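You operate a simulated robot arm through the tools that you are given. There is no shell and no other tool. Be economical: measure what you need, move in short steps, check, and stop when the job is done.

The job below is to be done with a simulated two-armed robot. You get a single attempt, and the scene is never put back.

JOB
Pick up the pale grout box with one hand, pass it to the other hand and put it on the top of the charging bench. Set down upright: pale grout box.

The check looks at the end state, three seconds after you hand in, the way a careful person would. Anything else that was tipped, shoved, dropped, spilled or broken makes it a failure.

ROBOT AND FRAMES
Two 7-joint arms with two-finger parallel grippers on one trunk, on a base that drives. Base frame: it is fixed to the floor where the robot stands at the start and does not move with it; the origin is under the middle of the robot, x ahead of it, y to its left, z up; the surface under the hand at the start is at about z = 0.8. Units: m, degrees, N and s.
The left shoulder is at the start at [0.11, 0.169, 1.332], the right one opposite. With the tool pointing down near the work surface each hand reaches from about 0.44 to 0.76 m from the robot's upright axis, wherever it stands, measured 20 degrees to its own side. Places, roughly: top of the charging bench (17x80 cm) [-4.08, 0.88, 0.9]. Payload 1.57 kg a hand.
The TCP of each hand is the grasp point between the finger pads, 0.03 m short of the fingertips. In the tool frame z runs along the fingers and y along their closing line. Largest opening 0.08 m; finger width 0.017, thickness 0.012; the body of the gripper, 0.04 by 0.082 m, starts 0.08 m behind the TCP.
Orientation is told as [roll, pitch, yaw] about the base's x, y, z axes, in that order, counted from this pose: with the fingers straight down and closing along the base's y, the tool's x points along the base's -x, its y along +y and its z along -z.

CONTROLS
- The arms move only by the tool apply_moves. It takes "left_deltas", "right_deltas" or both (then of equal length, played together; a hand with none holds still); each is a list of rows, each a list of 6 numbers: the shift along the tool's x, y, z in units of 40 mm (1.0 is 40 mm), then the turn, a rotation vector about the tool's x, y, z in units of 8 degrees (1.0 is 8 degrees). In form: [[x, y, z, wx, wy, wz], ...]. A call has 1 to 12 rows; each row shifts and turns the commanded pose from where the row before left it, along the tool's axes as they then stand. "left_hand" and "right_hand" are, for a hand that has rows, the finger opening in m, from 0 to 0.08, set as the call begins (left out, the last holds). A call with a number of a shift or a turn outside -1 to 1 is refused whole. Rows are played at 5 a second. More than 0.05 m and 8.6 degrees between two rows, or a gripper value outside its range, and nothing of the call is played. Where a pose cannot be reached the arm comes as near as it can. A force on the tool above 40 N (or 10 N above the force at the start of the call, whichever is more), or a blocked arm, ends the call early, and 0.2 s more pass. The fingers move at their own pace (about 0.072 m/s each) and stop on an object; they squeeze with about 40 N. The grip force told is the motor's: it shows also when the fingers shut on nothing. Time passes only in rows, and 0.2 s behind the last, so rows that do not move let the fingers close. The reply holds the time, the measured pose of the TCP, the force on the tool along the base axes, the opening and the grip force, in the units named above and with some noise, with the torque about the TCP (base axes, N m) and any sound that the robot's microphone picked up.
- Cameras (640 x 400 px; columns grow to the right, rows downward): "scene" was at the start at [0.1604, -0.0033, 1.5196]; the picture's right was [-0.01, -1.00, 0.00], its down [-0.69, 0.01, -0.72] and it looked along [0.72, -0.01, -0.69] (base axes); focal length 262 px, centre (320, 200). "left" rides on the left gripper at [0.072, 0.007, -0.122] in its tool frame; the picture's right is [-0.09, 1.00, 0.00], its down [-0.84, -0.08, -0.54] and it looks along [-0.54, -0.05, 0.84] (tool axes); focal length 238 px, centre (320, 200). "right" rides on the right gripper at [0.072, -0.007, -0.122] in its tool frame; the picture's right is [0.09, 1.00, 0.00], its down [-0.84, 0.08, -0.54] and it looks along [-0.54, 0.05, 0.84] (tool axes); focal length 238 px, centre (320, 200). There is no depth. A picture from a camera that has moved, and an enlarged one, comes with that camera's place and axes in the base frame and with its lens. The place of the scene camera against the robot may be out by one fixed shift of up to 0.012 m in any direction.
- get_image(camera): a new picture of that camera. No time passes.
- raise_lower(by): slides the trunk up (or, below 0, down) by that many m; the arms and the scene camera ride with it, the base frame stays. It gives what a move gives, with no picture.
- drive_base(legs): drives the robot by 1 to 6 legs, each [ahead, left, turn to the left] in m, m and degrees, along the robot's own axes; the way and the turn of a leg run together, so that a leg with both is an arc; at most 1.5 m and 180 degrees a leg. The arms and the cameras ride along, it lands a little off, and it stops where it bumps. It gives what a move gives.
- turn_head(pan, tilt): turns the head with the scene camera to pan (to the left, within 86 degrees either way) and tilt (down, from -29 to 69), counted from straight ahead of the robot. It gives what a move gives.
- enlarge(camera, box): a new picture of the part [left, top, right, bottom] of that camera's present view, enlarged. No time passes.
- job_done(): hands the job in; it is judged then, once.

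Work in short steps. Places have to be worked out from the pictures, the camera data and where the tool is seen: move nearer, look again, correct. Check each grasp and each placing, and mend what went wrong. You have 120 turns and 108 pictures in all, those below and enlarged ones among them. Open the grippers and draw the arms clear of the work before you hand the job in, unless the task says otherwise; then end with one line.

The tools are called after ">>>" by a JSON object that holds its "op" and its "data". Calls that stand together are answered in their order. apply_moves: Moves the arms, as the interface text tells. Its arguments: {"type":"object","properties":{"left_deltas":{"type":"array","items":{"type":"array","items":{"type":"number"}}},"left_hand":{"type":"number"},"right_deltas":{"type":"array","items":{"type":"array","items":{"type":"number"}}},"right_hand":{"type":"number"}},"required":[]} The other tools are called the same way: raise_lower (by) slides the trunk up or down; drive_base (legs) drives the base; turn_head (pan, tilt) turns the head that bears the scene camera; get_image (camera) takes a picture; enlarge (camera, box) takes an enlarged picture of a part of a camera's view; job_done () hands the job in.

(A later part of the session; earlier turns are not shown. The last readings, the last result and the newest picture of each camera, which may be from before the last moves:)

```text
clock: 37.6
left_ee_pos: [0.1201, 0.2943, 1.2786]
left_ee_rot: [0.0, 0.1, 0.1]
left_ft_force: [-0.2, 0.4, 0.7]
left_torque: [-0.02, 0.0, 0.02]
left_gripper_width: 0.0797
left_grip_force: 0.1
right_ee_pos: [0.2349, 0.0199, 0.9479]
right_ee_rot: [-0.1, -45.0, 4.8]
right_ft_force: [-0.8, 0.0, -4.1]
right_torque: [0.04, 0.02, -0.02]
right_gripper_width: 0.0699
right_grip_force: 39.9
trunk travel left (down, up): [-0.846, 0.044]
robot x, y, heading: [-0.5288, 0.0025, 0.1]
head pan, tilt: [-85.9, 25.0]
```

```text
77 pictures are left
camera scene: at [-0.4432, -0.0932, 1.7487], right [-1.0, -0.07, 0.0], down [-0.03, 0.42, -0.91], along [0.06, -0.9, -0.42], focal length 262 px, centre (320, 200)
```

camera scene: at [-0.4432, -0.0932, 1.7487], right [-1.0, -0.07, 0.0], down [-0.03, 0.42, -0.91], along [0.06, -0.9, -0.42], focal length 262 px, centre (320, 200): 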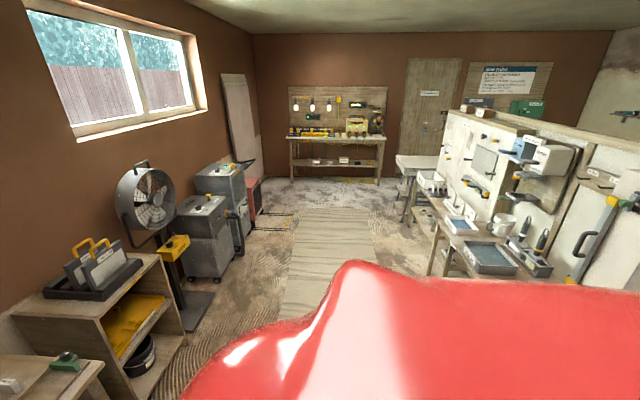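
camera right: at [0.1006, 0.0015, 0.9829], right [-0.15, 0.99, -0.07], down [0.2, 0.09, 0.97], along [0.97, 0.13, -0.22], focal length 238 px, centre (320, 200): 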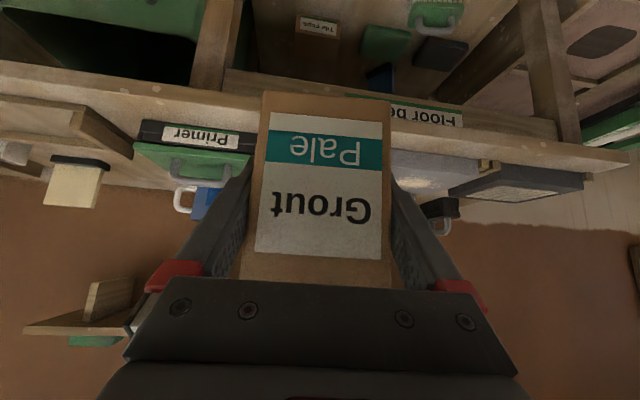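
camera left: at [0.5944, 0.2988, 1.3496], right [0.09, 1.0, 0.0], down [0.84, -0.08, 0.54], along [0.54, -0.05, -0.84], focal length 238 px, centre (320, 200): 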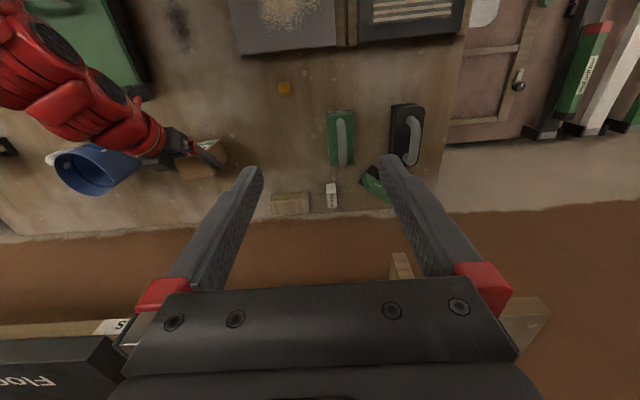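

The charging bench must be almost directly behind me, 3.5 m away. There is room to turn in place; I turn 180° and look.

>>> {"op": "turn_head", "data": {"pan": 0, "tilt": 25}}

>>> {"op": "drive_base", "data": {"legs": [[0, 0, 90], [0, 0, 90]]}}

>>> {"op": "get_image", "data": {"camera": "scene"}}

>>> {"op": "get_image", "data": {"camera": "right"}}

```text
clock: 39.2
left_ee_pos: [0.119, 0.2944, 1.2775]
left_ee_rot: [-0.1, 0.1, 0.2]
left_ft_force: [0.0, 0.6, -0.2]
left_torque: [-0.02, 0.0, 0.02]
left_gripper_width: 0.0801
left_grip_force: 0.0
right_ee_pos: [0.2352, 0.0182, 0.9476]
right_ee_rot: [0.0, -44.9, 4.7]
right_ft_force: [0.3, -0.3, -3.5]
right_torque: [0.02, 0.0, 0.0]
right_gripper_width: 0.0698
right_grip_force: 39.8
trunk travel left (down, up): [-0.846, 0.044]
robot x, y, heading: [-0.5243, 0.0001, -0.3]
head pan, tilt: [0.0, 25.0]
```

```text
clock: 47.3
left_ee_pos: [-1.1705, -0.3084, 1.2779]
left_ee_rot: [0.1, 0.1, -178.5]
left_ft_force: [0.8, 0.1, 0.1]
left_torque: [0.02, 0.01, -0.02]
left_gripper_width: 0.0801
left_grip_force: 0.0
right_ee_pos: [-1.2912, -0.0356, 0.947]
right_ee_rot: [0.0, -44.9, -173.8]
right_ft_force: [-0.9, 0.2, -4.8]
right_torque: [0.0, -0.01, -0.03]
right_gripper_width: 0.0699
right_grip_force: 40.1
trunk travel left (down, up): [-0.846, 0.044]
robot x, y, heading: [-0.5256, -0.0018, -178.6]
head pan, tilt: [0.0, 25.0]
```

```text
76 pictures are left
camera scene: at [-0.704, -0.0058, 1.7486], right [-0.03, 1.0, 0.0], down [0.42, 0.01, -0.91], along [-0.91, -0.02, -0.42], focal length 262 px, centre (320, 200)
```

scene: 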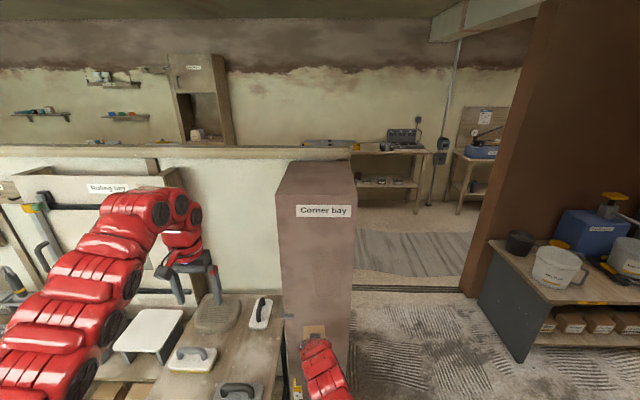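

```text
75 pictures are left
camera right: at [-1.1557, -0.0156, 0.9836], right [0.17, -0.98, -0.07], down [-0.2, -0.1, 0.97], along [-0.96, -0.15, -0.21], focal length 238 px, centre (320, 200)
```

right: 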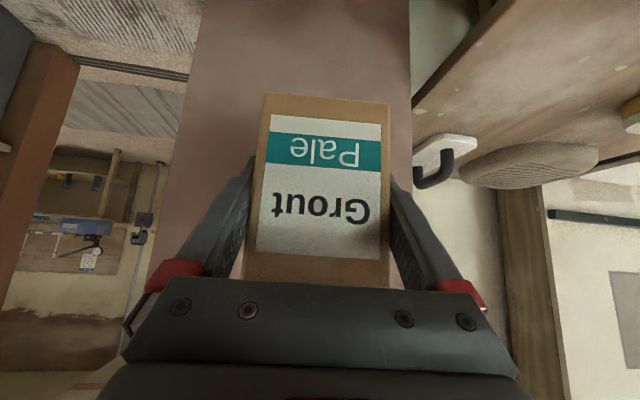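

The charging bench is visible through the opening on the right (device on it), at ≈(-4.1, 0.9). A pillar is close ahead, so I turn right 90° to face the open corridor (+y) for the hand-over.

>>> {"op": "drive_base", "data": {"legs": [[0, 0, -90]]}}

>>> {"op": "turn_head", "data": {"pan": 0, "tilt": 44}}

>>> {"op": "get_image", "data": {"camera": "scene"}}

```text
clock: 51.5
left_ee_pos: [-0.8331, 0.6449, 1.2782]
left_ee_rot: [0.0, 0.2, 91.0]
left_ft_force: [0.1, 0.2, -0.1]
left_torque: [0.0, -0.02, 0.02]
left_gripper_width: 0.0801
left_grip_force: 0.0
right_ee_pos: [-0.5597, 0.7651, 0.9468]
right_ee_rot: [0.0, -44.9, 95.6]
right_ft_force: [-0.8, -0.7, -4.5]
right_torque: [0.0, -0.01, -0.01]
right_gripper_width: 0.0696
right_grip_force: 40.4
trunk travel left (down, up): [-0.846, 0.044]
robot x, y, heading: [-0.5303, 0.0045, 90.9]
head pan, tilt: [0.0, 25.0]
```

```text
clock: 52.4
left_ee_pos: [-0.8335, 0.6441, 1.2771]
left_ee_rot: [-0.1, 0.1, 91.0]
left_ft_force: [0.5, 0.7, 1.0]
left_torque: [0.02, 0.03, 0.04]
left_gripper_width: 0.08
left_grip_force: 0.1
right_ee_pos: [-0.5592, 0.7645, 0.947]
right_ee_rot: [0.0, -44.8, 95.7]
right_ft_force: [0.8, 0.4, -5.0]
right_torque: [-0.02, -0.01, -0.02]
right_gripper_width: 0.0698
right_grip_force: 39.9
trunk travel left (down, up): [-0.846, 0.044]
robot x, y, heading: [-0.5276, -0.0003, 90.8]
head pan, tilt: [0.0, 44.0]
```

```text
74 pictures are left
camera scene: at [-0.5336, 0.1618, 1.7195], right [1.0, 0.02, 0.0], down [0.01, -0.69, -0.72], along [-0.01, 0.72, -0.69], focal length 262 px, centre (320, 200)
```

scene: 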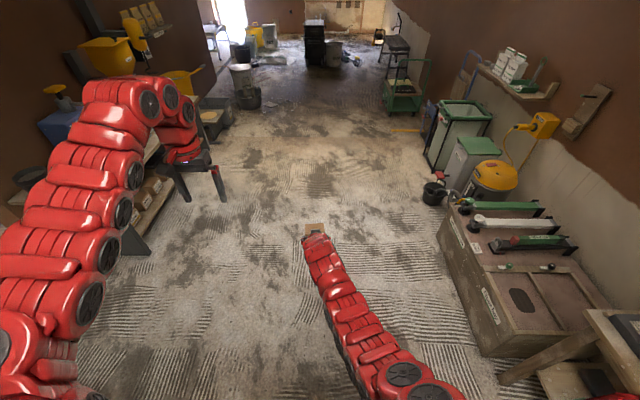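

Open floor here. I bring the right hand with the box nearer and slightly left, and simultaneously lower the left hand (it will grip the rear top of the side faces from straight above).

>>> {"op": "apply_moves", "data": {"right_deltas": [[0.254, 0.156, -0.254, 0, 0, 0], [0.254, 0.156, -0.254, 0, 0, 0], [0.254, 0.156, -0.254, 0, 0, 0], [0.254, 0.156, -0.254, 0, 0, 0], [0.254, 0.156, -0.254, 0, 0, 0], [0.254, 0.156, -0.254, 0, 0, 0], [0.254, 0.156, -0.254, 0, 0, 0], [0.254, 0.156, -0.254, 0, 0, 0]], "left_deltas": [[0, 0, 0.58, 0, 0, 0], [0, 0, 0.58, 0, 0, 0], [0, 0, 0.58, 0, 0, 0], [0, 0, 0.58, 0, 0, 0], [0, 0, 0.58, 0, 0, 0], [0, 0, 0.58, 0, 0, 0], [0, 0, 0.58, 0, 0, 0], [0, 0, 0.58, 0, 0, 0]], "left_hand": 0.08, "right_hand": 0.0}}

>>> {"op": "get_image", "data": {"camera": "scene"}}

>>> {"op": "get_image", "data": {"camera": "left"}}

```text
clock: 54.1
left_ee_pos: [-0.8325, 0.6431, 1.092]
left_ee_rot: [-0.1, 0.1, 91.0]
left_ft_force: [0.1, -0.2, 0.4]
left_torque: [-0.03, 0.02, -0.01]
left_gripper_width: 0.0796
left_grip_force: 0.1
right_ee_pos: [-0.5979, 0.6428, 0.946]
right_ee_rot: [0.0, -44.8, 95.6]
right_ft_force: [-0.9, 0.0, -2.9]
right_torque: [-0.05, -0.02, -0.02]
right_gripper_width: 0.0699
right_grip_force: 40.2
trunk travel left (down, up): [-0.846, 0.044]
robot x, y, heading: [-0.5279, -0.0024, 90.9]
head pan, tilt: [0.0, 44.0]
```

```text
73 pictures are left
camera scene: at [-0.5339, 0.1614, 1.7195], right [1.0, 0.02, 0.0], down [0.01, -0.69, -0.72], along [-0.01, 0.72, -0.69], focal length 262 px, centre (320, 200)
```

scene: 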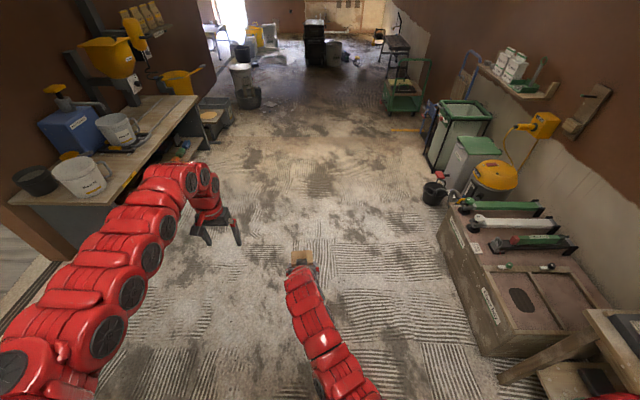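

```text
72 pictures are left
camera left: at [-0.8378, 0.5719, 1.2128], right [-1.0, 0.07, 0.0], down [0.06, 0.84, 0.54], along [0.04, 0.54, -0.84], focal length 238 px, centre (320, 200)
```

left: 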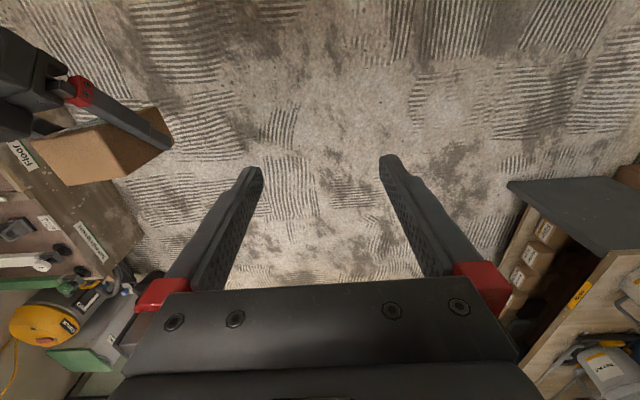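

Left arm responds well. Move the left hand inward most of the way at safe height, matching yaw (95.6°) and a slight +8° lean-away pitch for clearance to the right hand.

>>> {"op": "apply_moves", "data": {"left_deltas": [[0, -0.65, 0, 0, 0, -0.575], [0, -0.65, 0, 0, 0.5, 0], [0, -0.65, 0, 0, 0.5, 0], [0, -0.65, 0, 0, 0, 0], [0, -0.65, 0, 0, 0, 0], [0, -0.65, 0, 0, 0, 0], [0, 0, 0, 0, 0, 0]]}}

>>> {"op": "get_image", "data": {"camera": "scene"}}

>>> {"op": "get_image", "data": {"camera": "left"}}

```text
clock: 55.8
left_ee_pos: [-0.6779, 0.6584, 1.0928]
left_ee_rot: [-0.1, 8.1, 95.7]
left_ft_force: [-0.6, 0.0, 0.1]
left_torque: [-0.02, -0.04, -0.03]
left_gripper_width: 0.0799
left_grip_force: 0.1
right_ee_pos: [-0.5998, 0.6429, 0.9476]
right_ee_rot: [0.0, -45.0, 95.6]
right_ft_force: [-0.7, -0.7, -4.0]
right_torque: [-0.03, 0.01, 0.02]
right_gripper_width: 0.0699
right_grip_force: 40.2
trunk travel left (down, up): [-0.846, 0.044]
robot x, y, heading: [-0.5274, 0.0002, 91.0]
head pan, tilt: [0.0, 44.0]
```

```text
71 pictures are left
camera scene: at [-0.5346, 0.1611, 1.7195], right [1.0, 0.02, 0.0], down [0.01, -0.69, -0.72], along [-0.01, 0.72, -0.69], focal length 262 px, centre (320, 200)
```

scene: 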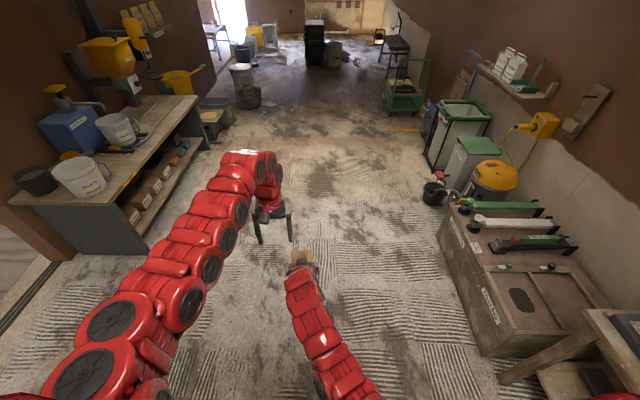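

```text
70 pictures are left
camera left: at [-0.6788, 0.6036, 1.2226], right [-1.0, -0.01, -0.01], down [-0.01, 0.91, 0.42], along [0.01, 0.42, -0.91], focal length 238 px, centre (320, 200)
```

left: 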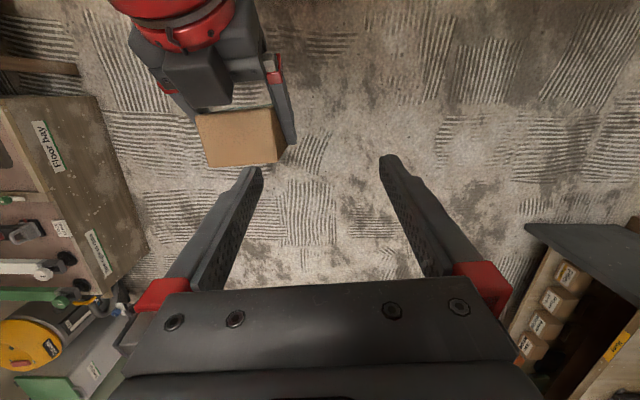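

Good view of the box top. Move the remaining 7.9 cm sideways to sit above it.

>>> {"op": "apply_moves", "data": {"left_deltas": [[0.08, -0.65, 0, 0, 0, 0], [0.08, -0.65, 0, 0, 0, 0], [0.08, -0.65, 0, 0, 0, 0], [0, 0, 0, 0, 0, 0]]}}

>>> {"op": "get_image", "data": {"camera": "left"}}

>>> {"op": "enlarge", "data": {"camera": "scene", "box": [220, 150, 380, 250]}}

```text
clock: 56.8
left_ee_pos: [-0.5967, 0.6551, 1.0944]
left_ee_rot: [-0.1, 8.0, 95.6]
left_ft_force: [-0.3, 0.0, 0.7]
left_torque: [0.0, -0.01, -0.01]
left_gripper_width: 0.0798
left_grip_force: 0.0
right_ee_pos: [-0.598, 0.6454, 0.9471]
right_ee_rot: [-0.1, -44.9, 95.6]
right_ft_force: [0.3, 0.0, -4.4]
right_torque: [-0.01, -0.01, 0.01]
right_gripper_width: 0.07
right_grip_force: 40.1
trunk travel left (down, up): [-0.846, 0.044]
robot x, y, heading: [-0.5268, 0.0031, 91.0]
head pan, tilt: [0.0, 44.0]
```

```text
69 pictures are left
camera left: at [-0.5985, 0.6021, 1.2239], right [-1.0, -0.01, -0.01], down [-0.01, 0.91, 0.42], along [0.01, 0.42, -0.91], focal length 238 px, centre (320, 200)
```

left: 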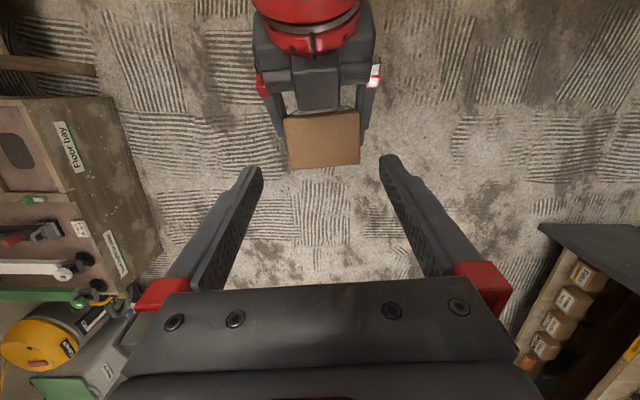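

```text
4.00 times, centred on (300, 200) of scene
camera zoom: at [-0.5342, 0.1615, 1.7195], right [1.0, 0.02, 0.0], down [0.01, -0.69, -0.72], along [-0.01, 0.72, -0.69], focal length 1046 px, centre (400, 200)
```

zoom: 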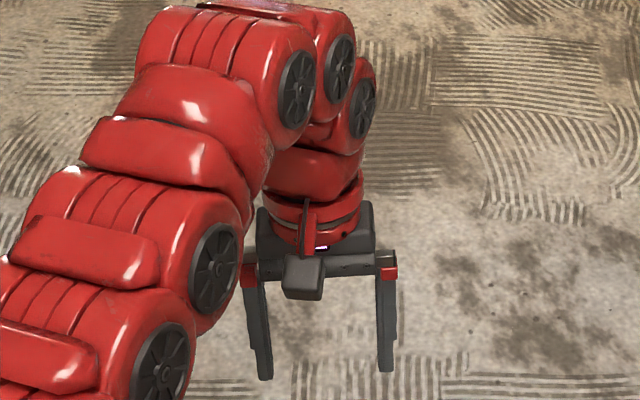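

Aligned: box centre offset about 2 mm laterally. Descend 6 cm (fingertips just above the box top), correcting by 2 mm sideways and 4 mm forward.

>>> {"op": "apply_moves", "data": {"left_deltas": [[-0.1025, 0.017, 0.495, 0, 0, 0], [-0.1025, 0.017, 0.495, 0, 0, 0], [-0.1025, 0.017, 0.495, 0, 0, 0], [0, 0, 0, 0, 0, 0]]}}

>>> {"op": "get_image", "data": {"camera": "left"}}

>>> {"op": "get_image", "data": {"camera": "right"}}

```text
clock: 57.8
left_ee_pos: [-0.5997, 0.6607, 1.0332]
left_ee_rot: [0.0, 8.0, 95.6]
left_ft_force: [0.6, -0.1, -0.7]
left_torque: [0.04, 0.0, 0.01]
left_gripper_width: 0.0799
left_grip_force: 0.0
right_ee_pos: [-0.5986, 0.6438, 0.948]
right_ee_rot: [-0.1, -44.9, 95.6]
right_ft_force: [0.7, 0.4, -3.0]
right_torque: [-0.01, 0.0, -0.01]
right_gripper_width: 0.0699
right_grip_force: 39.6
trunk travel left (down, up): [-0.846, 0.044]
robot x, y, heading: [-0.5326, -0.0003, 90.9]
head pan, tilt: [0.0, 44.0]
```

```text
67 pictures are left
camera left: at [-0.6014, 0.6059, 1.1629], right [-1.0, -0.01, -0.01], down [-0.01, 0.91, 0.42], along [0.01, 0.42, -0.91], focal length 238 px, centre (320, 200)
```

left: 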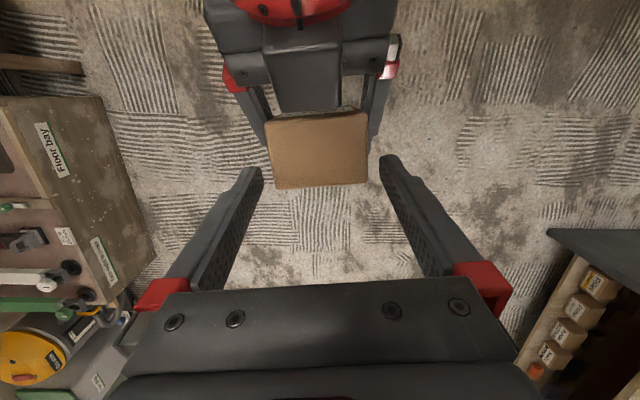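

```text
66 pictures are left
camera right: at [-0.5774, 0.5086, 0.9838], right [-0.98, -0.16, -0.07], down [-0.1, 0.2, 0.97], along [-0.15, 0.97, -0.21], focal length 238 px, centre (320, 200)
```

right: 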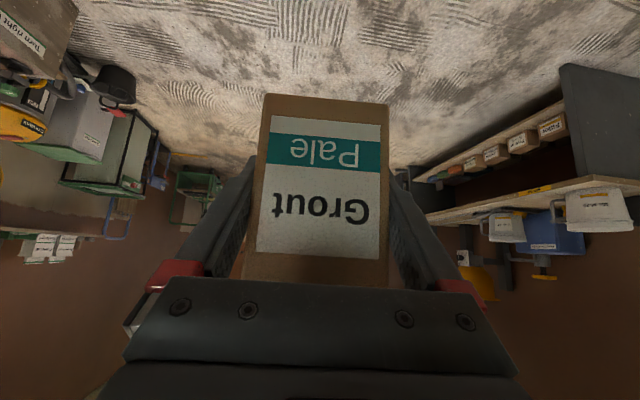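

Centred. Descend the last 4.1 cm slowly to straddle the upper rear part.

>>> {"op": "apply_moves", "data": {"left_deltas": [[-0.036, 0, 0.2538, 0, 0, 0], [-0.036, 0, 0.2538, 0, 0, 0], [-0.036, 0, 0.2538, 0, 0, 0], [-0.036, 0, 0.2538, 0, 0, 0], [0, 0, 0, 0, 0, 0]]}}

>>> {"op": "get_image", "data": {"camera": "left"}}

```text
clock: 59.0
left_ee_pos: [-0.6011, 0.6604, 0.9916]
left_ee_rot: [-0.1, 8.1, 95.6]
left_ft_force: [0.3, 0.1, -0.8]
left_torque: [-0.01, 0.03, -0.01]
left_gripper_width: 0.08
left_grip_force: 0.2
right_ee_pos: [-0.5982, 0.6439, 0.9476]
right_ee_rot: [0.0, -44.9, 95.7]
right_ft_force: [-0.8, -0.3, -4.0]
right_torque: [-0.02, 0.05, 0.03]
right_gripper_width: 0.0697
right_grip_force: 39.9
trunk travel left (down, up): [-0.846, 0.044]
robot x, y, heading: [-0.5297, -0.0006, 90.9]
head pan, tilt: [0.0, 44.0]
```

```text
65 pictures are left
camera left: at [-0.6021, 0.6057, 1.1217], right [-1.0, -0.01, -0.01], down [-0.01, 0.91, 0.42], along [0.01, 0.42, -0.91], focal length 238 px, centre (320, 200)
```

left: 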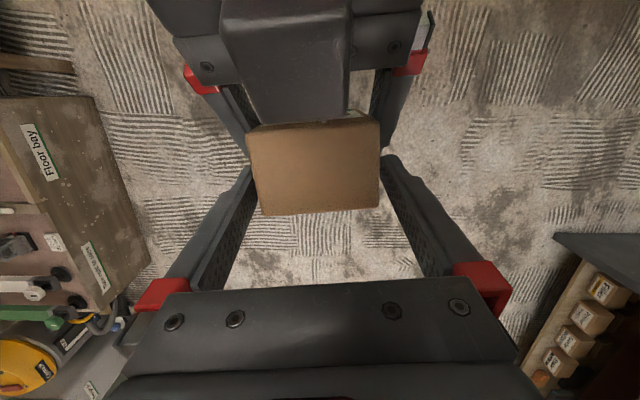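

No contact yet; the fingers straddle the box. Close the left hand fully.

>>> {"op": "apply_moves", "data": {"left_deltas": [[0, 0, 0, 0, 0, 0], [0, 0, 0, 0, 0, 0], [0, 0, 0, 0, 0, 0], [0, 0, 0, 0, 0, 0], [0, 0, 0, 0, 0, 0]], "left_hand": 0.0}}

>>> {"op": "get_image", "data": {"camera": "left"}}

```text
clock: 60.1
left_ee_pos: [-0.6003, 0.66, 0.9926]
left_ee_rot: [-0.1, 8.1, 95.7]
left_ft_force: [7.4, 1.8, -0.4]
left_torque: [0.03, -0.09, 0.07]
left_gripper_width: 0.0696
left_grip_force: 40.0
right_ee_pos: [-0.5988, 0.6448, 0.9472]
right_ee_rot: [0.1, -44.9, 95.5]
right_ft_force: [-7.7, -2.0, -0.4]
right_torque: [0.06, -0.23, 0.05]
right_gripper_width: 0.0698
right_grip_force: 40.2
trunk travel left (down, up): [-0.846, 0.044]
robot x, y, heading: [-0.5293, 0.0056, 91.0]
head pan, tilt: [0.0, 44.0]
```

```text
64 pictures are left
camera left: at [-0.6015, 0.6058, 1.1218], right [-1.0, -0.01, -0.01], down [-0.01, 0.91, 0.42], along [0.01, 0.42, -0.91], focal length 238 px, centre (320, 200)
```

left: 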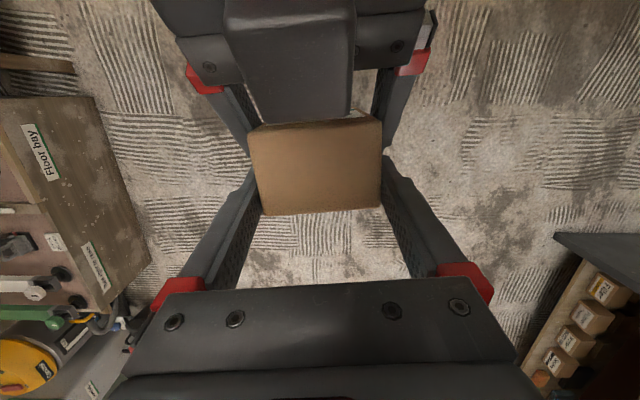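

Both hands grip at 0.0697 m. Open the right hand.

>>> {"op": "apply_moves", "data": {"right_deltas": [[0, 0, 0, 0, 0, 0], [0, 0, 0, 0, 0, 0], [0, 0, 0, 0, 0, 0]], "right_hand": 0.08}}

```text
clock: 61.0
left_ee_pos: [-0.6007, 0.66, 0.9916]
left_ee_rot: [0.1, 8.1, 95.6]
left_ft_force: [0.6, -0.5, 0.5]
left_torque: [0.03, 0.03, 0.0]
left_gripper_width: 0.0699
left_grip_force: 40.4
right_ee_pos: [-0.5975, 0.6448, 0.9468]
right_ee_rot: [0.0, -45.0, 95.6]
right_ft_force: [-1.0, 0.7, 0.6]
right_torque: [-0.02, -0.03, 0.04]
right_gripper_width: 0.0798
right_grip_force: 0.0
trunk travel left (down, up): [-0.846, 0.044]
robot x, y, heading: [-0.5321, 0.0008, 90.9]
head pan, tilt: [0.0, 44.0]
```

The left force doesn't show the weight; check visually.

>>> {"op": "get_image", "data": {"camera": "right"}}

>>> {"op": "get_image", "data": {"camera": "left"}}

```text
63 pictures are left
camera right: at [-0.5773, 0.5087, 0.9837], right [-0.98, -0.16, -0.07], down [-0.1, 0.2, 0.97], along [-0.14, 0.97, -0.21], focal length 238 px, centre (320, 200)
```

right: 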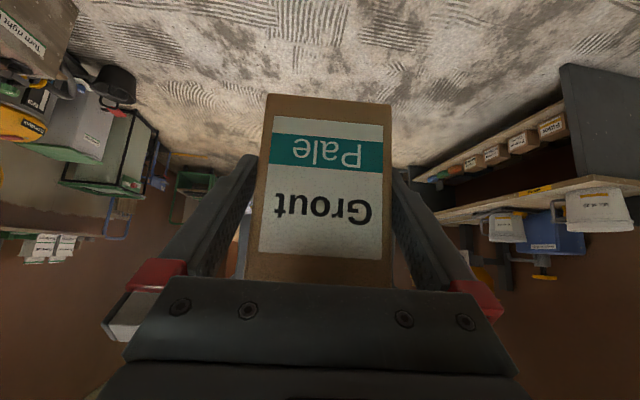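

```text
62 pictures are left
camera left: at [-0.602, 0.6058, 1.1217], right [-1.0, -0.01, -0.01], down [-0.01, 0.91, 0.42], along [0.01, 0.42, -0.91], focal length 238 px, centre (320, 200)
```

left: 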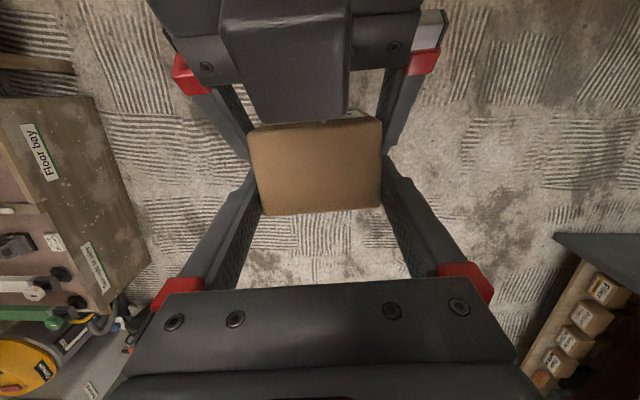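

The box is still in place visually. Take another still reading to judge whether the left hand carries the weight.

>>> {"op": "apply_moves", "data": {"left_deltas": [[0, 0, 0, 0, 0, 0], [0, 0, 0, 0, 0, 0]], "left_hand": 0.0}}

```text
clock: 61.5
left_ee_pos: [-0.6, 0.6608, 0.9911]
left_ee_rot: [0.0, 8.2, 95.5]
left_ft_force: [-0.3, 0.4, 0.4]
left_torque: [0.04, 0.03, 0.03]
left_gripper_width: 0.0698
left_grip_force: 39.9
right_ee_pos: [-0.5983, 0.6446, 0.9469]
right_ee_rot: [-0.1, -44.9, 95.6]
right_ft_force: [-0.2, -0.8, -0.5]
right_torque: [0.04, -0.02, 0.01]
right_gripper_width: 0.0799
right_grip_force: 0.0
trunk travel left (down, up): [-0.846, 0.044]
robot x, y, heading: [-0.5246, 0.004, 90.6]
head pan, tilt: [0.0, 44.0]
```

Readings are ambiguous. I'll raise the left hand 6 mm slowly, with the right fingers still around the box, and see whether the box follows.

>>> {"op": "apply_moves", "data": {"left_deltas": [[0.01, 0, -0.07, 0, 0, 0], [0.01, 0, -0.07, 0, 0, 0], [0, 0, 0, 0, 0, 0]], "left_hand": 0.0}}

>>> {"op": "get_image", "data": {"camera": "right"}}

>>> {"op": "get_image", "data": {"camera": "left"}}

```text
clock: 62.4
left_ee_pos: [-0.6018, 0.6609, 0.9983]
left_ee_rot: [0.0, 8.2, 95.7]
left_ft_force: [0.0, 0.5, -3.4]
left_torque: [0.01, 0.02, 0.03]
left_gripper_width: 0.0698
left_grip_force: 39.9
right_ee_pos: [-0.5982, 0.6451, 0.9469]
right_ee_rot: [0.0, -44.9, 95.5]
right_ft_force: [0.5, -0.1, -0.9]
right_torque: [0.03, -0.04, 0.0]
right_gripper_width: 0.0801
right_grip_force: 0.2
trunk travel left (down, up): [-0.846, 0.044]
robot x, y, heading: [-0.5282, 0.003, 90.9]
head pan, tilt: [0.0, 44.0]
```

```text
61 pictures are left
camera right: at [-0.5772, 0.5087, 0.9837], right [-0.98, -0.16, -0.06], down [-0.1, 0.2, 0.97], along [-0.14, 0.97, -0.21], focal length 238 px, centre (320, 200)
```

right: 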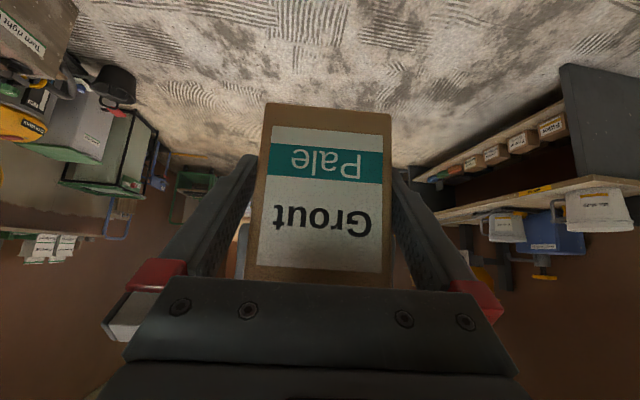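

```text
60 pictures are left
camera left: at [-0.6019, 0.6056, 1.1276], right [-1.0, -0.01, -0.01], down [-0.01, 0.91, 0.42], along [0.01, 0.42, -0.91], focal length 238 px, centre (320, 200)
```

left: 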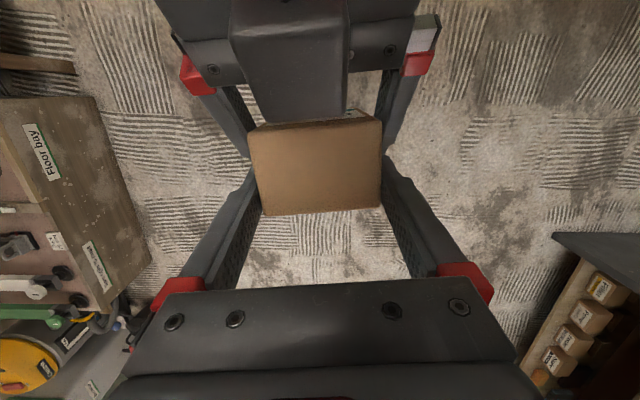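

The box follows the left hand, which now bears the weight. Withdraw the right hand along its approach axis, then right and out.

>>> {"op": "apply_moves", "data": {"right_deltas": [[0, 0, -0.5, 0, 0, 0], [0, 0, -0.6, 0, 0, 0], [0, 0, -0.7, 0, 0, 0], [0, -0.5, -0.7, 0, 0, 0], [0, -0.9, 0, 0, 0, 0], [0, -0.9, 0, 0, 0, 0], [0, -0.9, 0, 0, 0, 0], [0, -0.9, 0, 0, 0, 0]]}}

>>> {"op": "get_image", "data": {"camera": "scene"}}

>>> {"op": "get_image", "data": {"camera": "left"}}

```text
clock: 64.2
left_ee_pos: [-0.5993, 0.6601, 0.9994]
left_ee_rot: [0.0, 8.1, 95.6]
left_ft_force: [0.0, -0.3, -3.0]
left_torque: [0.06, 0.01, -0.01]
left_gripper_width: 0.0696
left_grip_force: 40.2
right_ee_pos: [-0.4268, 0.5922, 1.0183]
right_ee_rot: [-0.1, -44.9, 95.6]
right_ft_force: [0.0, 1.0, -0.3]
right_torque: [-0.02, -0.02, -0.02]
right_gripper_width: 0.0801
right_grip_force: 0.0
trunk travel left (down, up): [-0.846, 0.044]
robot x, y, heading: [-0.53, 0.001, 90.6]
head pan, tilt: [0.0, 44.0]
```

```text
59 pictures are left
camera scene: at [-0.5325, 0.1619, 1.7194], right [1.0, 0.02, 0.0], down [0.01, -0.7, -0.72], along [-0.01, 0.72, -0.7], focal length 262 px, centre (320, 200)
```

scene: 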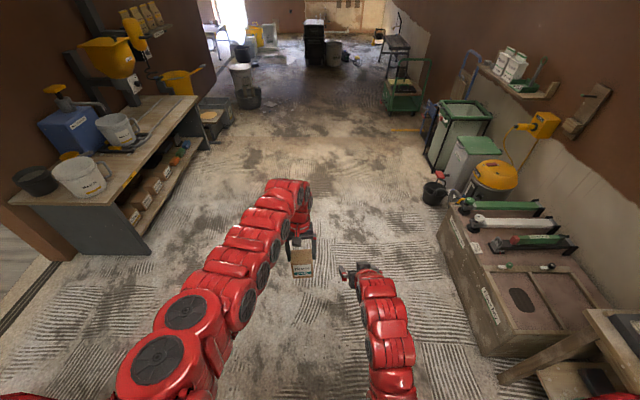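

```text
58 pictures are left
camera left: at [-0.6013, 0.6057, 1.1275], right [-1.0, -0.01, -0.01], down [-0.01, 0.91, 0.42], along [0.01, 0.42, -0.91], focal length 238 px, centre (320, 200)
```

left: 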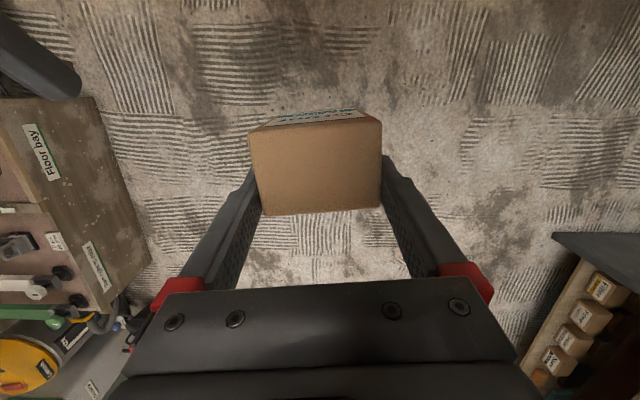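

Hand-over done; box hangs securely in the left hand. Drive ahead 0.75 m, then turn left 90° to face the opening (−x), and look.

>>> {"op": "drive_base", "data": {"legs": [[0.75, 0, 0], [0, 0, 89]]}}

>>> {"op": "turn_head", "data": {"pan": 0, "tilt": 30}}

>>> {"op": "get_image", "data": {"camera": "scene"}}

>>> {"op": "get_image", "data": {"camera": "left"}}

```text
clock: 72.0
left_ee_pos: [-1.1985, 0.6851, 0.997]
left_ee_rot: [0.0, 8.1, -175.3]
left_ft_force: [-0.3, 1.1, -3.6]
left_torque: [0.02, 0.03, 0.03]
left_gripper_width: 0.0697
left_grip_force: 40.0
right_ee_pos: [-1.1271, 0.8586, 1.0185]
right_ee_rot: [0.1, -44.9, -175.3]
right_ft_force: [-0.1, -0.8, 0.0]
right_torque: [-0.02, 0.01, -0.01]
right_gripper_width: 0.0801
right_grip_force: 0.1
trunk travel left (down, up): [-0.846, 0.044]
robot x, y, heading: [-0.5411, 0.7476, -180.1]
head pan, tilt: [0.0, 44.0]
```

```text
clock: 72.8
left_ee_pos: [-1.1981, 0.6863, 0.9979]
left_ee_rot: [-0.1, 8.2, -175.2]
left_ft_force: [1.1, 0.0, -4.4]
left_torque: [0.01, 0.06, 0.01]
left_gripper_width: 0.0696
left_grip_force: 39.8
right_ee_pos: [-1.1275, 0.8577, 1.019]
right_ee_rot: [0.0, -45.0, -175.2]
right_ft_force: [0.4, 1.0, -0.5]
right_torque: [0.02, -0.01, 0.01]
right_gripper_width: 0.0801
right_grip_force: 0.0
trunk travel left (down, up): [-0.846, 0.044]
robot x, y, heading: [-0.5368, 0.7447, -179.7]
head pan, tilt: [0.0, 30.0]
```

```text
57 pictures are left
camera scene: at [-0.7119, 0.7445, 1.7406], right [0.0, 1.0, 0.0], down [0.5, 0.0, -0.87], along [-0.87, 0.0, -0.5], focal length 262 px, centre (320, 200)
```

scene: 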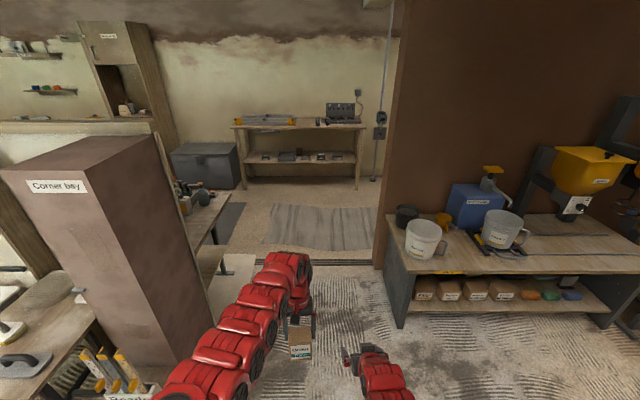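

```text
56 pictures are left
camera left: at [-1.1437, 0.6832, 1.1276], right [-0.01, -1.0, -0.01], down [-0.91, 0.0, 0.42], along [-0.42, 0.02, -0.91], focal length 238 px, centre (320, 200)
```

left: 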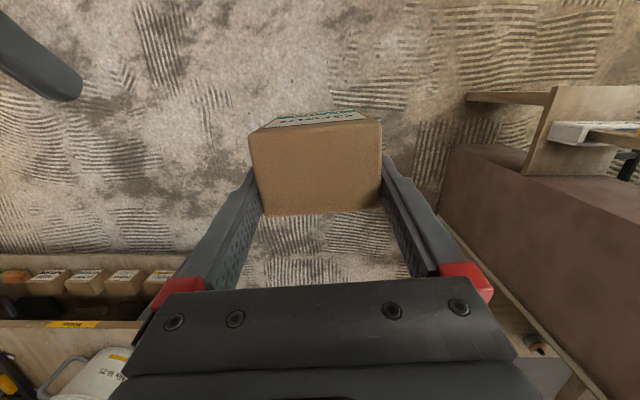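

The charging bench is ahead past the doorway, with a level on the left and a charger on the right. Enlarge to see the bench and the passage.

>>> {"op": "enlarge", "data": {"camera": "scene", "box": [220, 80, 400, 192]}}

```text
3.56 times, centred on (310, 136) of scene
camera zoom: at [-0.7119, 0.7445, 1.7406], right [0.0, 1.0, 0.0], down [0.5, 0.0, -0.87], along [-0.87, 0.0, -0.5], focal length 930 px, centre (356, 428)
```

zoom: 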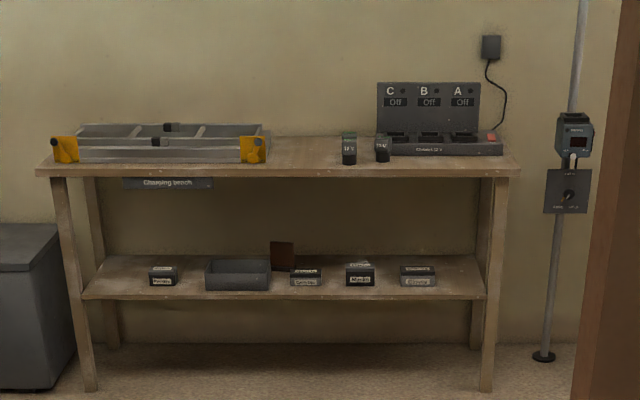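

Bench ("Charging bench") front edge x≈-3.99; free surface between the level and the batteries at y≈0.45–0.67. I'll aim for (-4.09, 0.56). First raise the left hand 6 cm and the trunk 4 cm, and pull the right hand back out of the way.

>>> {"op": "apply_moves", "data": {"left_deltas": [[0.035, 0, -0.2475, 0, 0, 0], [0.035, 0, -0.2475, 0, 0, 0], [0.035, 0, -0.2475, 0, 0, 0], [0.035, 0, -0.2475, 0, 0, 0], [0.035, 0, -0.2475, 0, 0, 0], [0.035, 0, -0.2475, 0, 0, 0]], "right_deltas": [[0.3, -0.6, -0.5, 0, 0, 0], [0.3, -0.6, -0.5, 0, 0, 0], [0.3, -0.6, -0.5, 0, 0, 0], [0.3, -0.6, -0.5, 0, 0, 0], [0.3, -0.6, -0.5, 0, 0, 0], [0.3, 0, -0.5, 0, 0, 0]]}}

>>> {"op": "raise_lower", "data": {"by": 0.04}}

>>> {"op": "get_image", "data": {"camera": "scene"}}

```text
clock: 74.2
left_ee_pos: [-1.1995, 0.6846, 1.0577]
left_ee_rot: [-0.1, 8.0, -175.2]
left_ft_force: [0.7, -0.2, -3.9]
left_torque: [0.03, 0.07, -0.01]
left_gripper_width: 0.0697
left_grip_force: 40.2
right_ee_pos: [-1.0861, 0.9089, 1.0307]
right_ee_rot: [-0.1, -44.8, -175.3]
right_ft_force: [-0.2, -0.2, 0.5]
right_torque: [-0.04, 0.01, 0.01]
right_gripper_width: 0.0802
right_grip_force: 0.0
right hand out of reach, approached as far as the arm can: row 3, 4, 5, 6
trunk travel left (down, up): [-0.846, 0.044]
robot x, y, heading: [-0.5368, 0.7477, -180.1]
head pan, tilt: [0.0, 30.0]
```

```text
clock: 75.0
left_ee_pos: [-1.198, 0.685, 1.0973]
left_ee_rot: [-0.1, 8.1, -175.2]
left_ft_force: [-0.6, -0.3, -3.3]
left_torque: [0.03, 0.03, 0.0]
left_gripper_width: 0.0698
left_grip_force: 39.9
right_ee_pos: [-1.0863, 0.909, 1.0695]
right_ee_rot: [-0.1, -44.8, -175.3]
right_ft_force: [-0.4, 0.3, 0.3]
right_torque: [-0.03, -0.02, -0.01]
right_gripper_width: 0.08
right_grip_force: 0.1
trunk travel left (down, up): [-0.886, 0.004]
robot x, y, heading: [-0.5391, 0.747, -179.9]
head pan, tilt: [0.0, 30.0]
```

```text
54 pictures are left
camera scene: at [-0.7124, 0.7446, 1.7806], right [0.0, 1.0, 0.0], down [0.5, 0.0, -0.87], along [-0.87, 0.0, -0.5], focal length 262 px, centre (320, 200)
```

scene: 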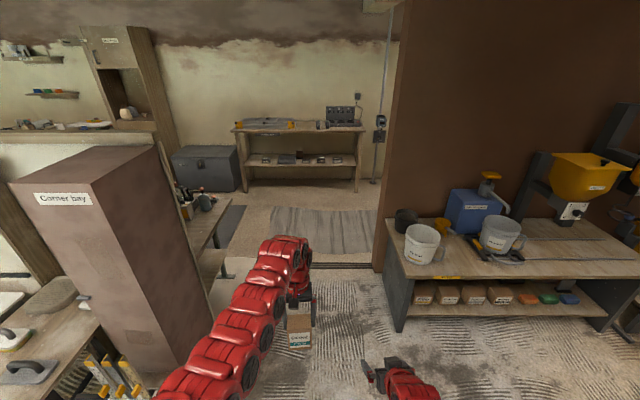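

Path is clear (opening y≈-0.1…1.3). Drive ahead 1.4 m with a slight left shift and check.

>>> {"op": "drive_base", "data": {"legs": [[1.4, 0.08, 0]]}}

>>> {"op": "get_image", "data": {"camera": "scene"}}

>>> {"op": "get_image", "data": {"camera": "left"}}

```text
clock: 82.0
left_ee_pos: [-2.5944, 0.6028, 1.0979]
left_ee_rot: [0.0, 8.1, -175.2]
left_ft_force: [0.7, -0.3, -4.7]
left_torque: [0.04, 0.06, 0.02]
left_gripper_width: 0.0701
left_grip_force: 40.1
right_ee_pos: [-2.4812, 0.8262, 1.072]
right_ee_rot: [0.1, -44.9, -175.2]
right_ft_force: [0.1, -0.3, -1.0]
right_torque: [0.03, -0.03, 0.0]
right_gripper_width: 0.0803
right_grip_force: 0.1
trunk travel left (down, up): [-0.886, 0.004]
robot x, y, heading: [-1.9354, 0.6663, -179.9]
head pan, tilt: [0.0, 30.0]
```

```text
53 pictures are left
camera scene: at [-2.1074, 0.6623, 1.7807], right [0.0, 1.0, 0.0], down [0.5, 0.0, -0.87], along [-0.87, 0.0, -0.5], focal length 262 px, centre (320, 200)
```

scene: 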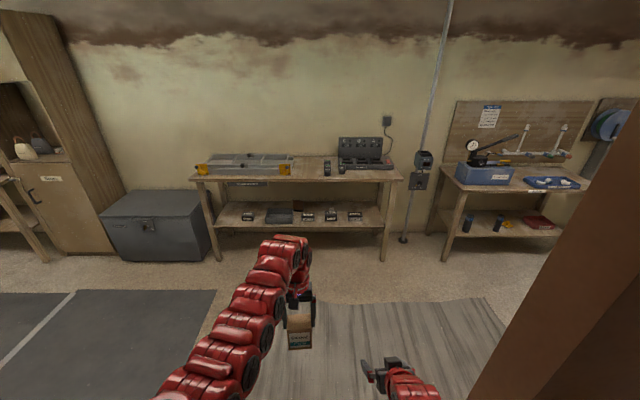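

```text
52 pictures are left
camera left: at [-2.5397, 0.6005, 1.2277], right [-0.01, -1.0, -0.01], down [-0.91, 0.0, 0.42], along [-0.42, 0.02, -0.91], focal length 238 px, centre (320, 200)
```

left: 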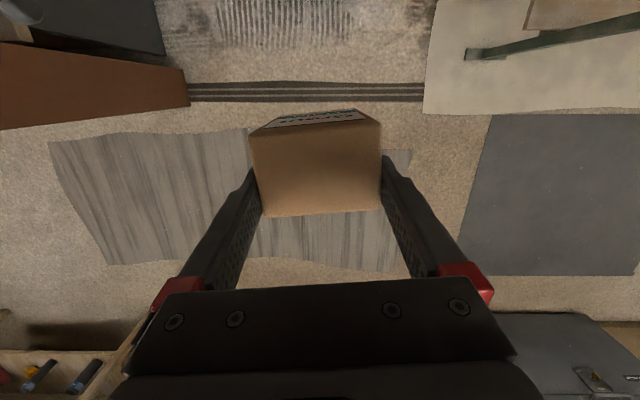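

Through the doorway area fine. Measure the bench from here.

>>> {"op": "enlarge", "data": {"camera": "scene", "box": [180, 110, 420, 260]}}

```text
2.67 times, centred on (300, 185) of scene
camera zoom: at [-2.1074, 0.6623, 1.7807], right [0.0, 1.0, 0.0], down [0.5, 0.0, -0.87], along [-0.87, 0.0, -0.5], focal length 698 px, centre (373, 240)
```

zoom: 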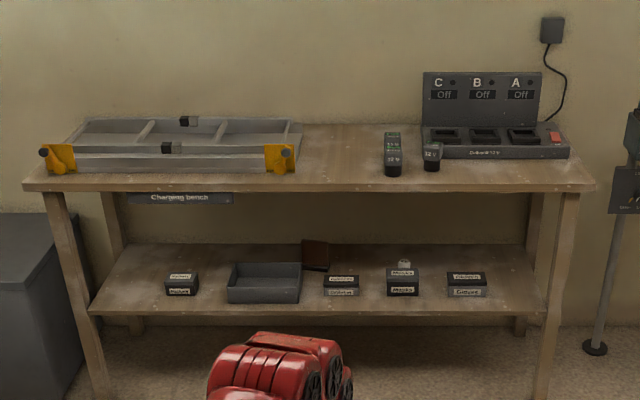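

Bench front edge x≈-3.98; free gap y 0.44–0.69. Drive ahead 1.2 m and 0.037 m left.

>>> {"op": "drive_base", "data": {"legs": [[1.2, 0.037, 0]]}}

>>> {"op": "turn_head", "data": {"pan": 0, "tilt": 40}}

>>> {"op": "get_image", "data": {"camera": "scene"}}

>>> {"op": "get_image", "data": {"camera": "right"}}

>>> {"op": "get_image", "data": {"camera": "left"}}

```text
clock: 88.1
left_ee_pos: [-3.8045, 0.5833, 1.0985]
left_ee_rot: [0.1, 8.0, -176.1]
left_ft_force: [-0.8, 0.1, -3.8]
left_torque: [-0.01, 0.06, 0.01]
left_gripper_width: 0.07
left_grip_force: 39.9
right_ee_pos: [-3.6908, 0.8041, 1.07]
right_ee_rot: [0.0, -44.9, -176.1]
right_ft_force: [-0.7, -0.1, 0.1]
right_torque: [0.02, 0.01, -0.01]
right_gripper_width: 0.08
right_grip_force: 0.0
trunk travel left (down, up): [-0.886, 0.004]
robot x, y, heading: [-3.1453, 0.6339, 179.0]
head pan, tilt: [0.0, 30.0]
```

```text
clock: 88.8
left_ee_pos: [-3.8063, 0.5814, 1.0971]
left_ee_rot: [0.1, 8.0, -176.1]
left_ft_force: [0.2, -1.1, -4.3]
left_torque: [0.0, 0.02, 0.01]
left_gripper_width: 0.0695
left_grip_force: 39.7
right_ee_pos: [-3.6906, 0.8039, 1.07]
right_ee_rot: [0.0, -44.8, -176.1]
right_ft_force: [0.7, -0.2, 0.2]
right_torque: [0.01, 0.0, 0.03]
right_gripper_width: 0.0799
right_grip_force: 0.1
trunk travel left (down, up): [-0.886, 0.004]
robot x, y, heading: [-3.1446, 0.6359, 179.1]
head pan, tilt: [0.0, 40.0]
```

```text
50 pictures are left
camera scene: at [-3.3128, 0.6343, 1.7653], right [0.01, 1.0, 0.0], down [0.64, -0.01, -0.77], along [-0.77, 0.01, -0.64], focal length 262 px, centre (320, 200)
```

scene: 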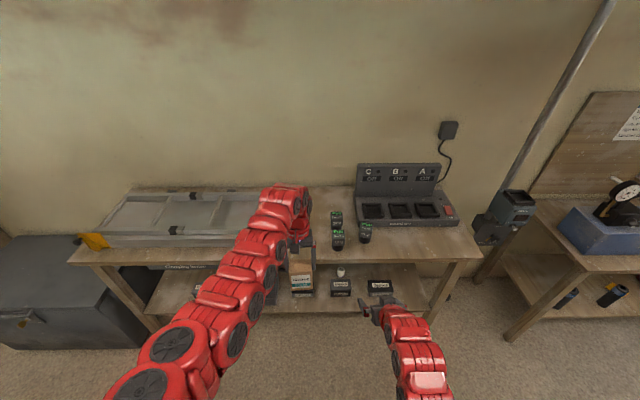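

```text
49 pictures are left
camera right: at [-3.5535, 0.8203, 1.107], right [0.13, -0.99, -0.06], down [-0.21, -0.09, 0.97], along [-0.97, -0.12, -0.22], focal length 238 px, centre (320, 200)
```

right: 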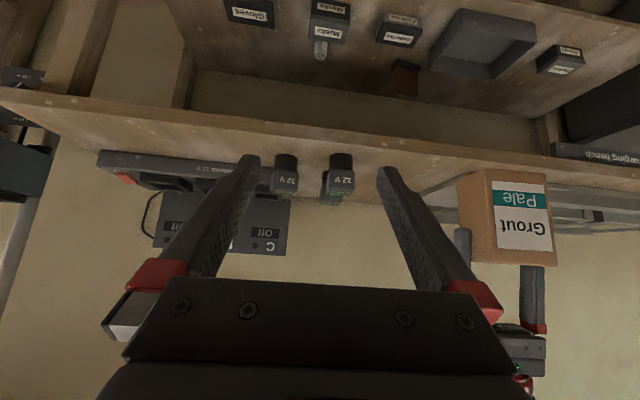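

```text
48 pictures are left
camera left: at [-3.7513, 0.5791, 1.2274], right [-0.02, -1.0, -0.01], down [-0.91, 0.01, 0.42], along [-0.42, 0.02, -0.91], focal length 238 px, centre (320, 200)
```

left: 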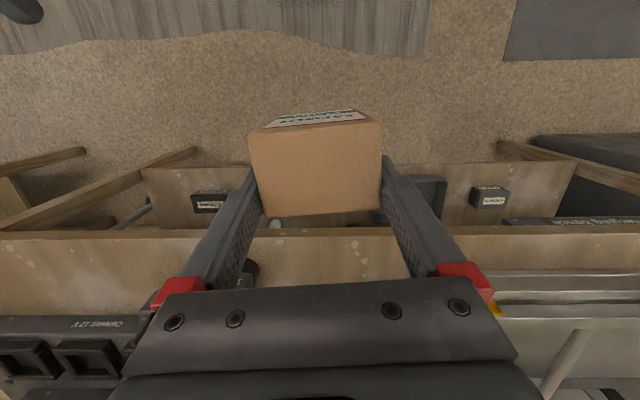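

Gap confirmed. Raise the right hand a little for safety over the batteries, then drive the final 0.295 m.

>>> {"op": "apply_moves", "data": {"right_deltas": [[-0.5, 0, -0.5, 0, 0, 0], [-0.5, 0, -0.5, 0, 0, 0]]}}

>>> {"op": "drive_base", "data": {"legs": [[0.2, 0.01, 0]]}}

>>> {"op": "get_image", "data": {"camera": "scene"}}

>>> {"op": "get_image", "data": {"camera": "left"}}

>>> {"op": "get_image", "data": {"camera": "right"}}

```text
clock: 89.4
left_ee_pos: [-3.8056, 0.5825, 1.0977]
left_ee_rot: [0.0, 8.0, -176.2]
left_ft_force: [-0.3, -0.2, -3.6]
left_torque: [-0.01, 0.06, -0.01]
left_gripper_width: 0.0698
left_grip_force: 39.8
right_ee_pos: [-3.6893, 0.8037, 1.071]
right_ee_rot: [0.0, -44.8, -176.1]
right_ft_force: [-0.5, -0.4, 0.1]
right_torque: [0.02, 0.01, -0.02]
right_gripper_width: 0.0799
right_grip_force: 0.2
right hand out of reach, approached as far as the arm can: row 1, 2
trunk travel left (down, up): [-0.886, 0.004]
robot x, y, heading: [-3.144, 0.6384, 179.3]
head pan, tilt: [0.0, 40.0]
```

```text
clock: 91.0
left_ee_pos: [-4.0048, 0.5733, 1.0981]
left_ee_rot: [0.1, 8.1, -176.0]
left_ft_force: [0.4, 0.2, -3.6]
left_torque: [-0.02, 0.04, 0.01]
left_gripper_width: 0.0698
left_grip_force: 39.9
right_ee_pos: [-3.8895, 0.796, 1.0718]
right_ee_rot: [0.1, -44.9, -175.9]
right_ft_force: [1.0, 0.0, 0.6]
right_torque: [0.0, 0.0, -0.03]
right_gripper_width: 0.0802
right_grip_force: 0.0
trunk travel left (down, up): [-0.886, 0.004]
robot x, y, heading: [-3.3457, 0.6289, 179.2]
head pan, tilt: [0.0, 40.0]
```

```text
47 pictures are left
camera scene: at [-3.5104, 0.6265, 1.7656], right [0.01, 1.0, 0.0], down [0.64, -0.01, -0.77], along [-0.77, 0.01, -0.64], focal length 262 px, centre (320, 200)
```

scene: 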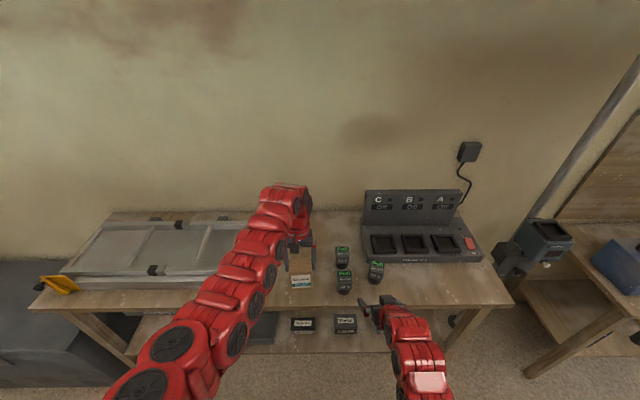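

```text
46 pictures are left
camera left: at [-3.9496, 0.5705, 1.2284], right [-0.02, -1.0, -0.01], down [-0.91, 0.01, 0.42], along [-0.42, 0.02, -0.91], focal length 238 px, centre (320, 200)
```

left: 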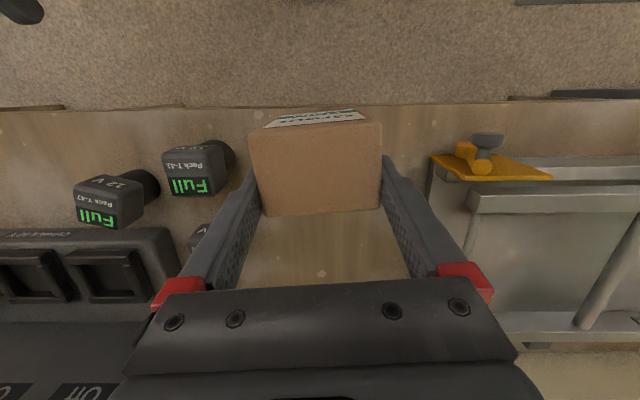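

```text
45 pictures are left
camera right: at [-3.7525, 0.812, 1.1077], right [0.14, -0.99, -0.07], down [-0.2, -0.09, 0.97], along [-0.97, -0.12, -0.21], focal length 238 px, centre (320, 200)
```

right: 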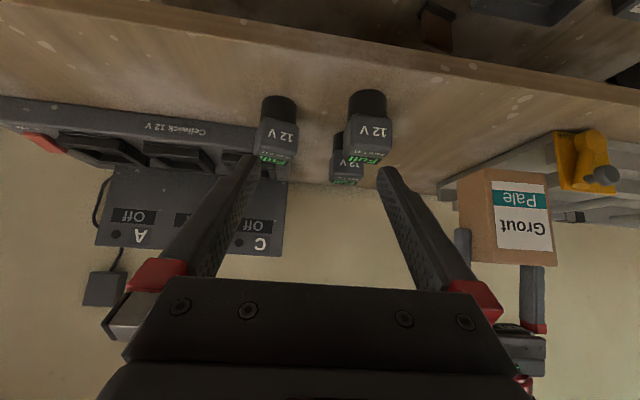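

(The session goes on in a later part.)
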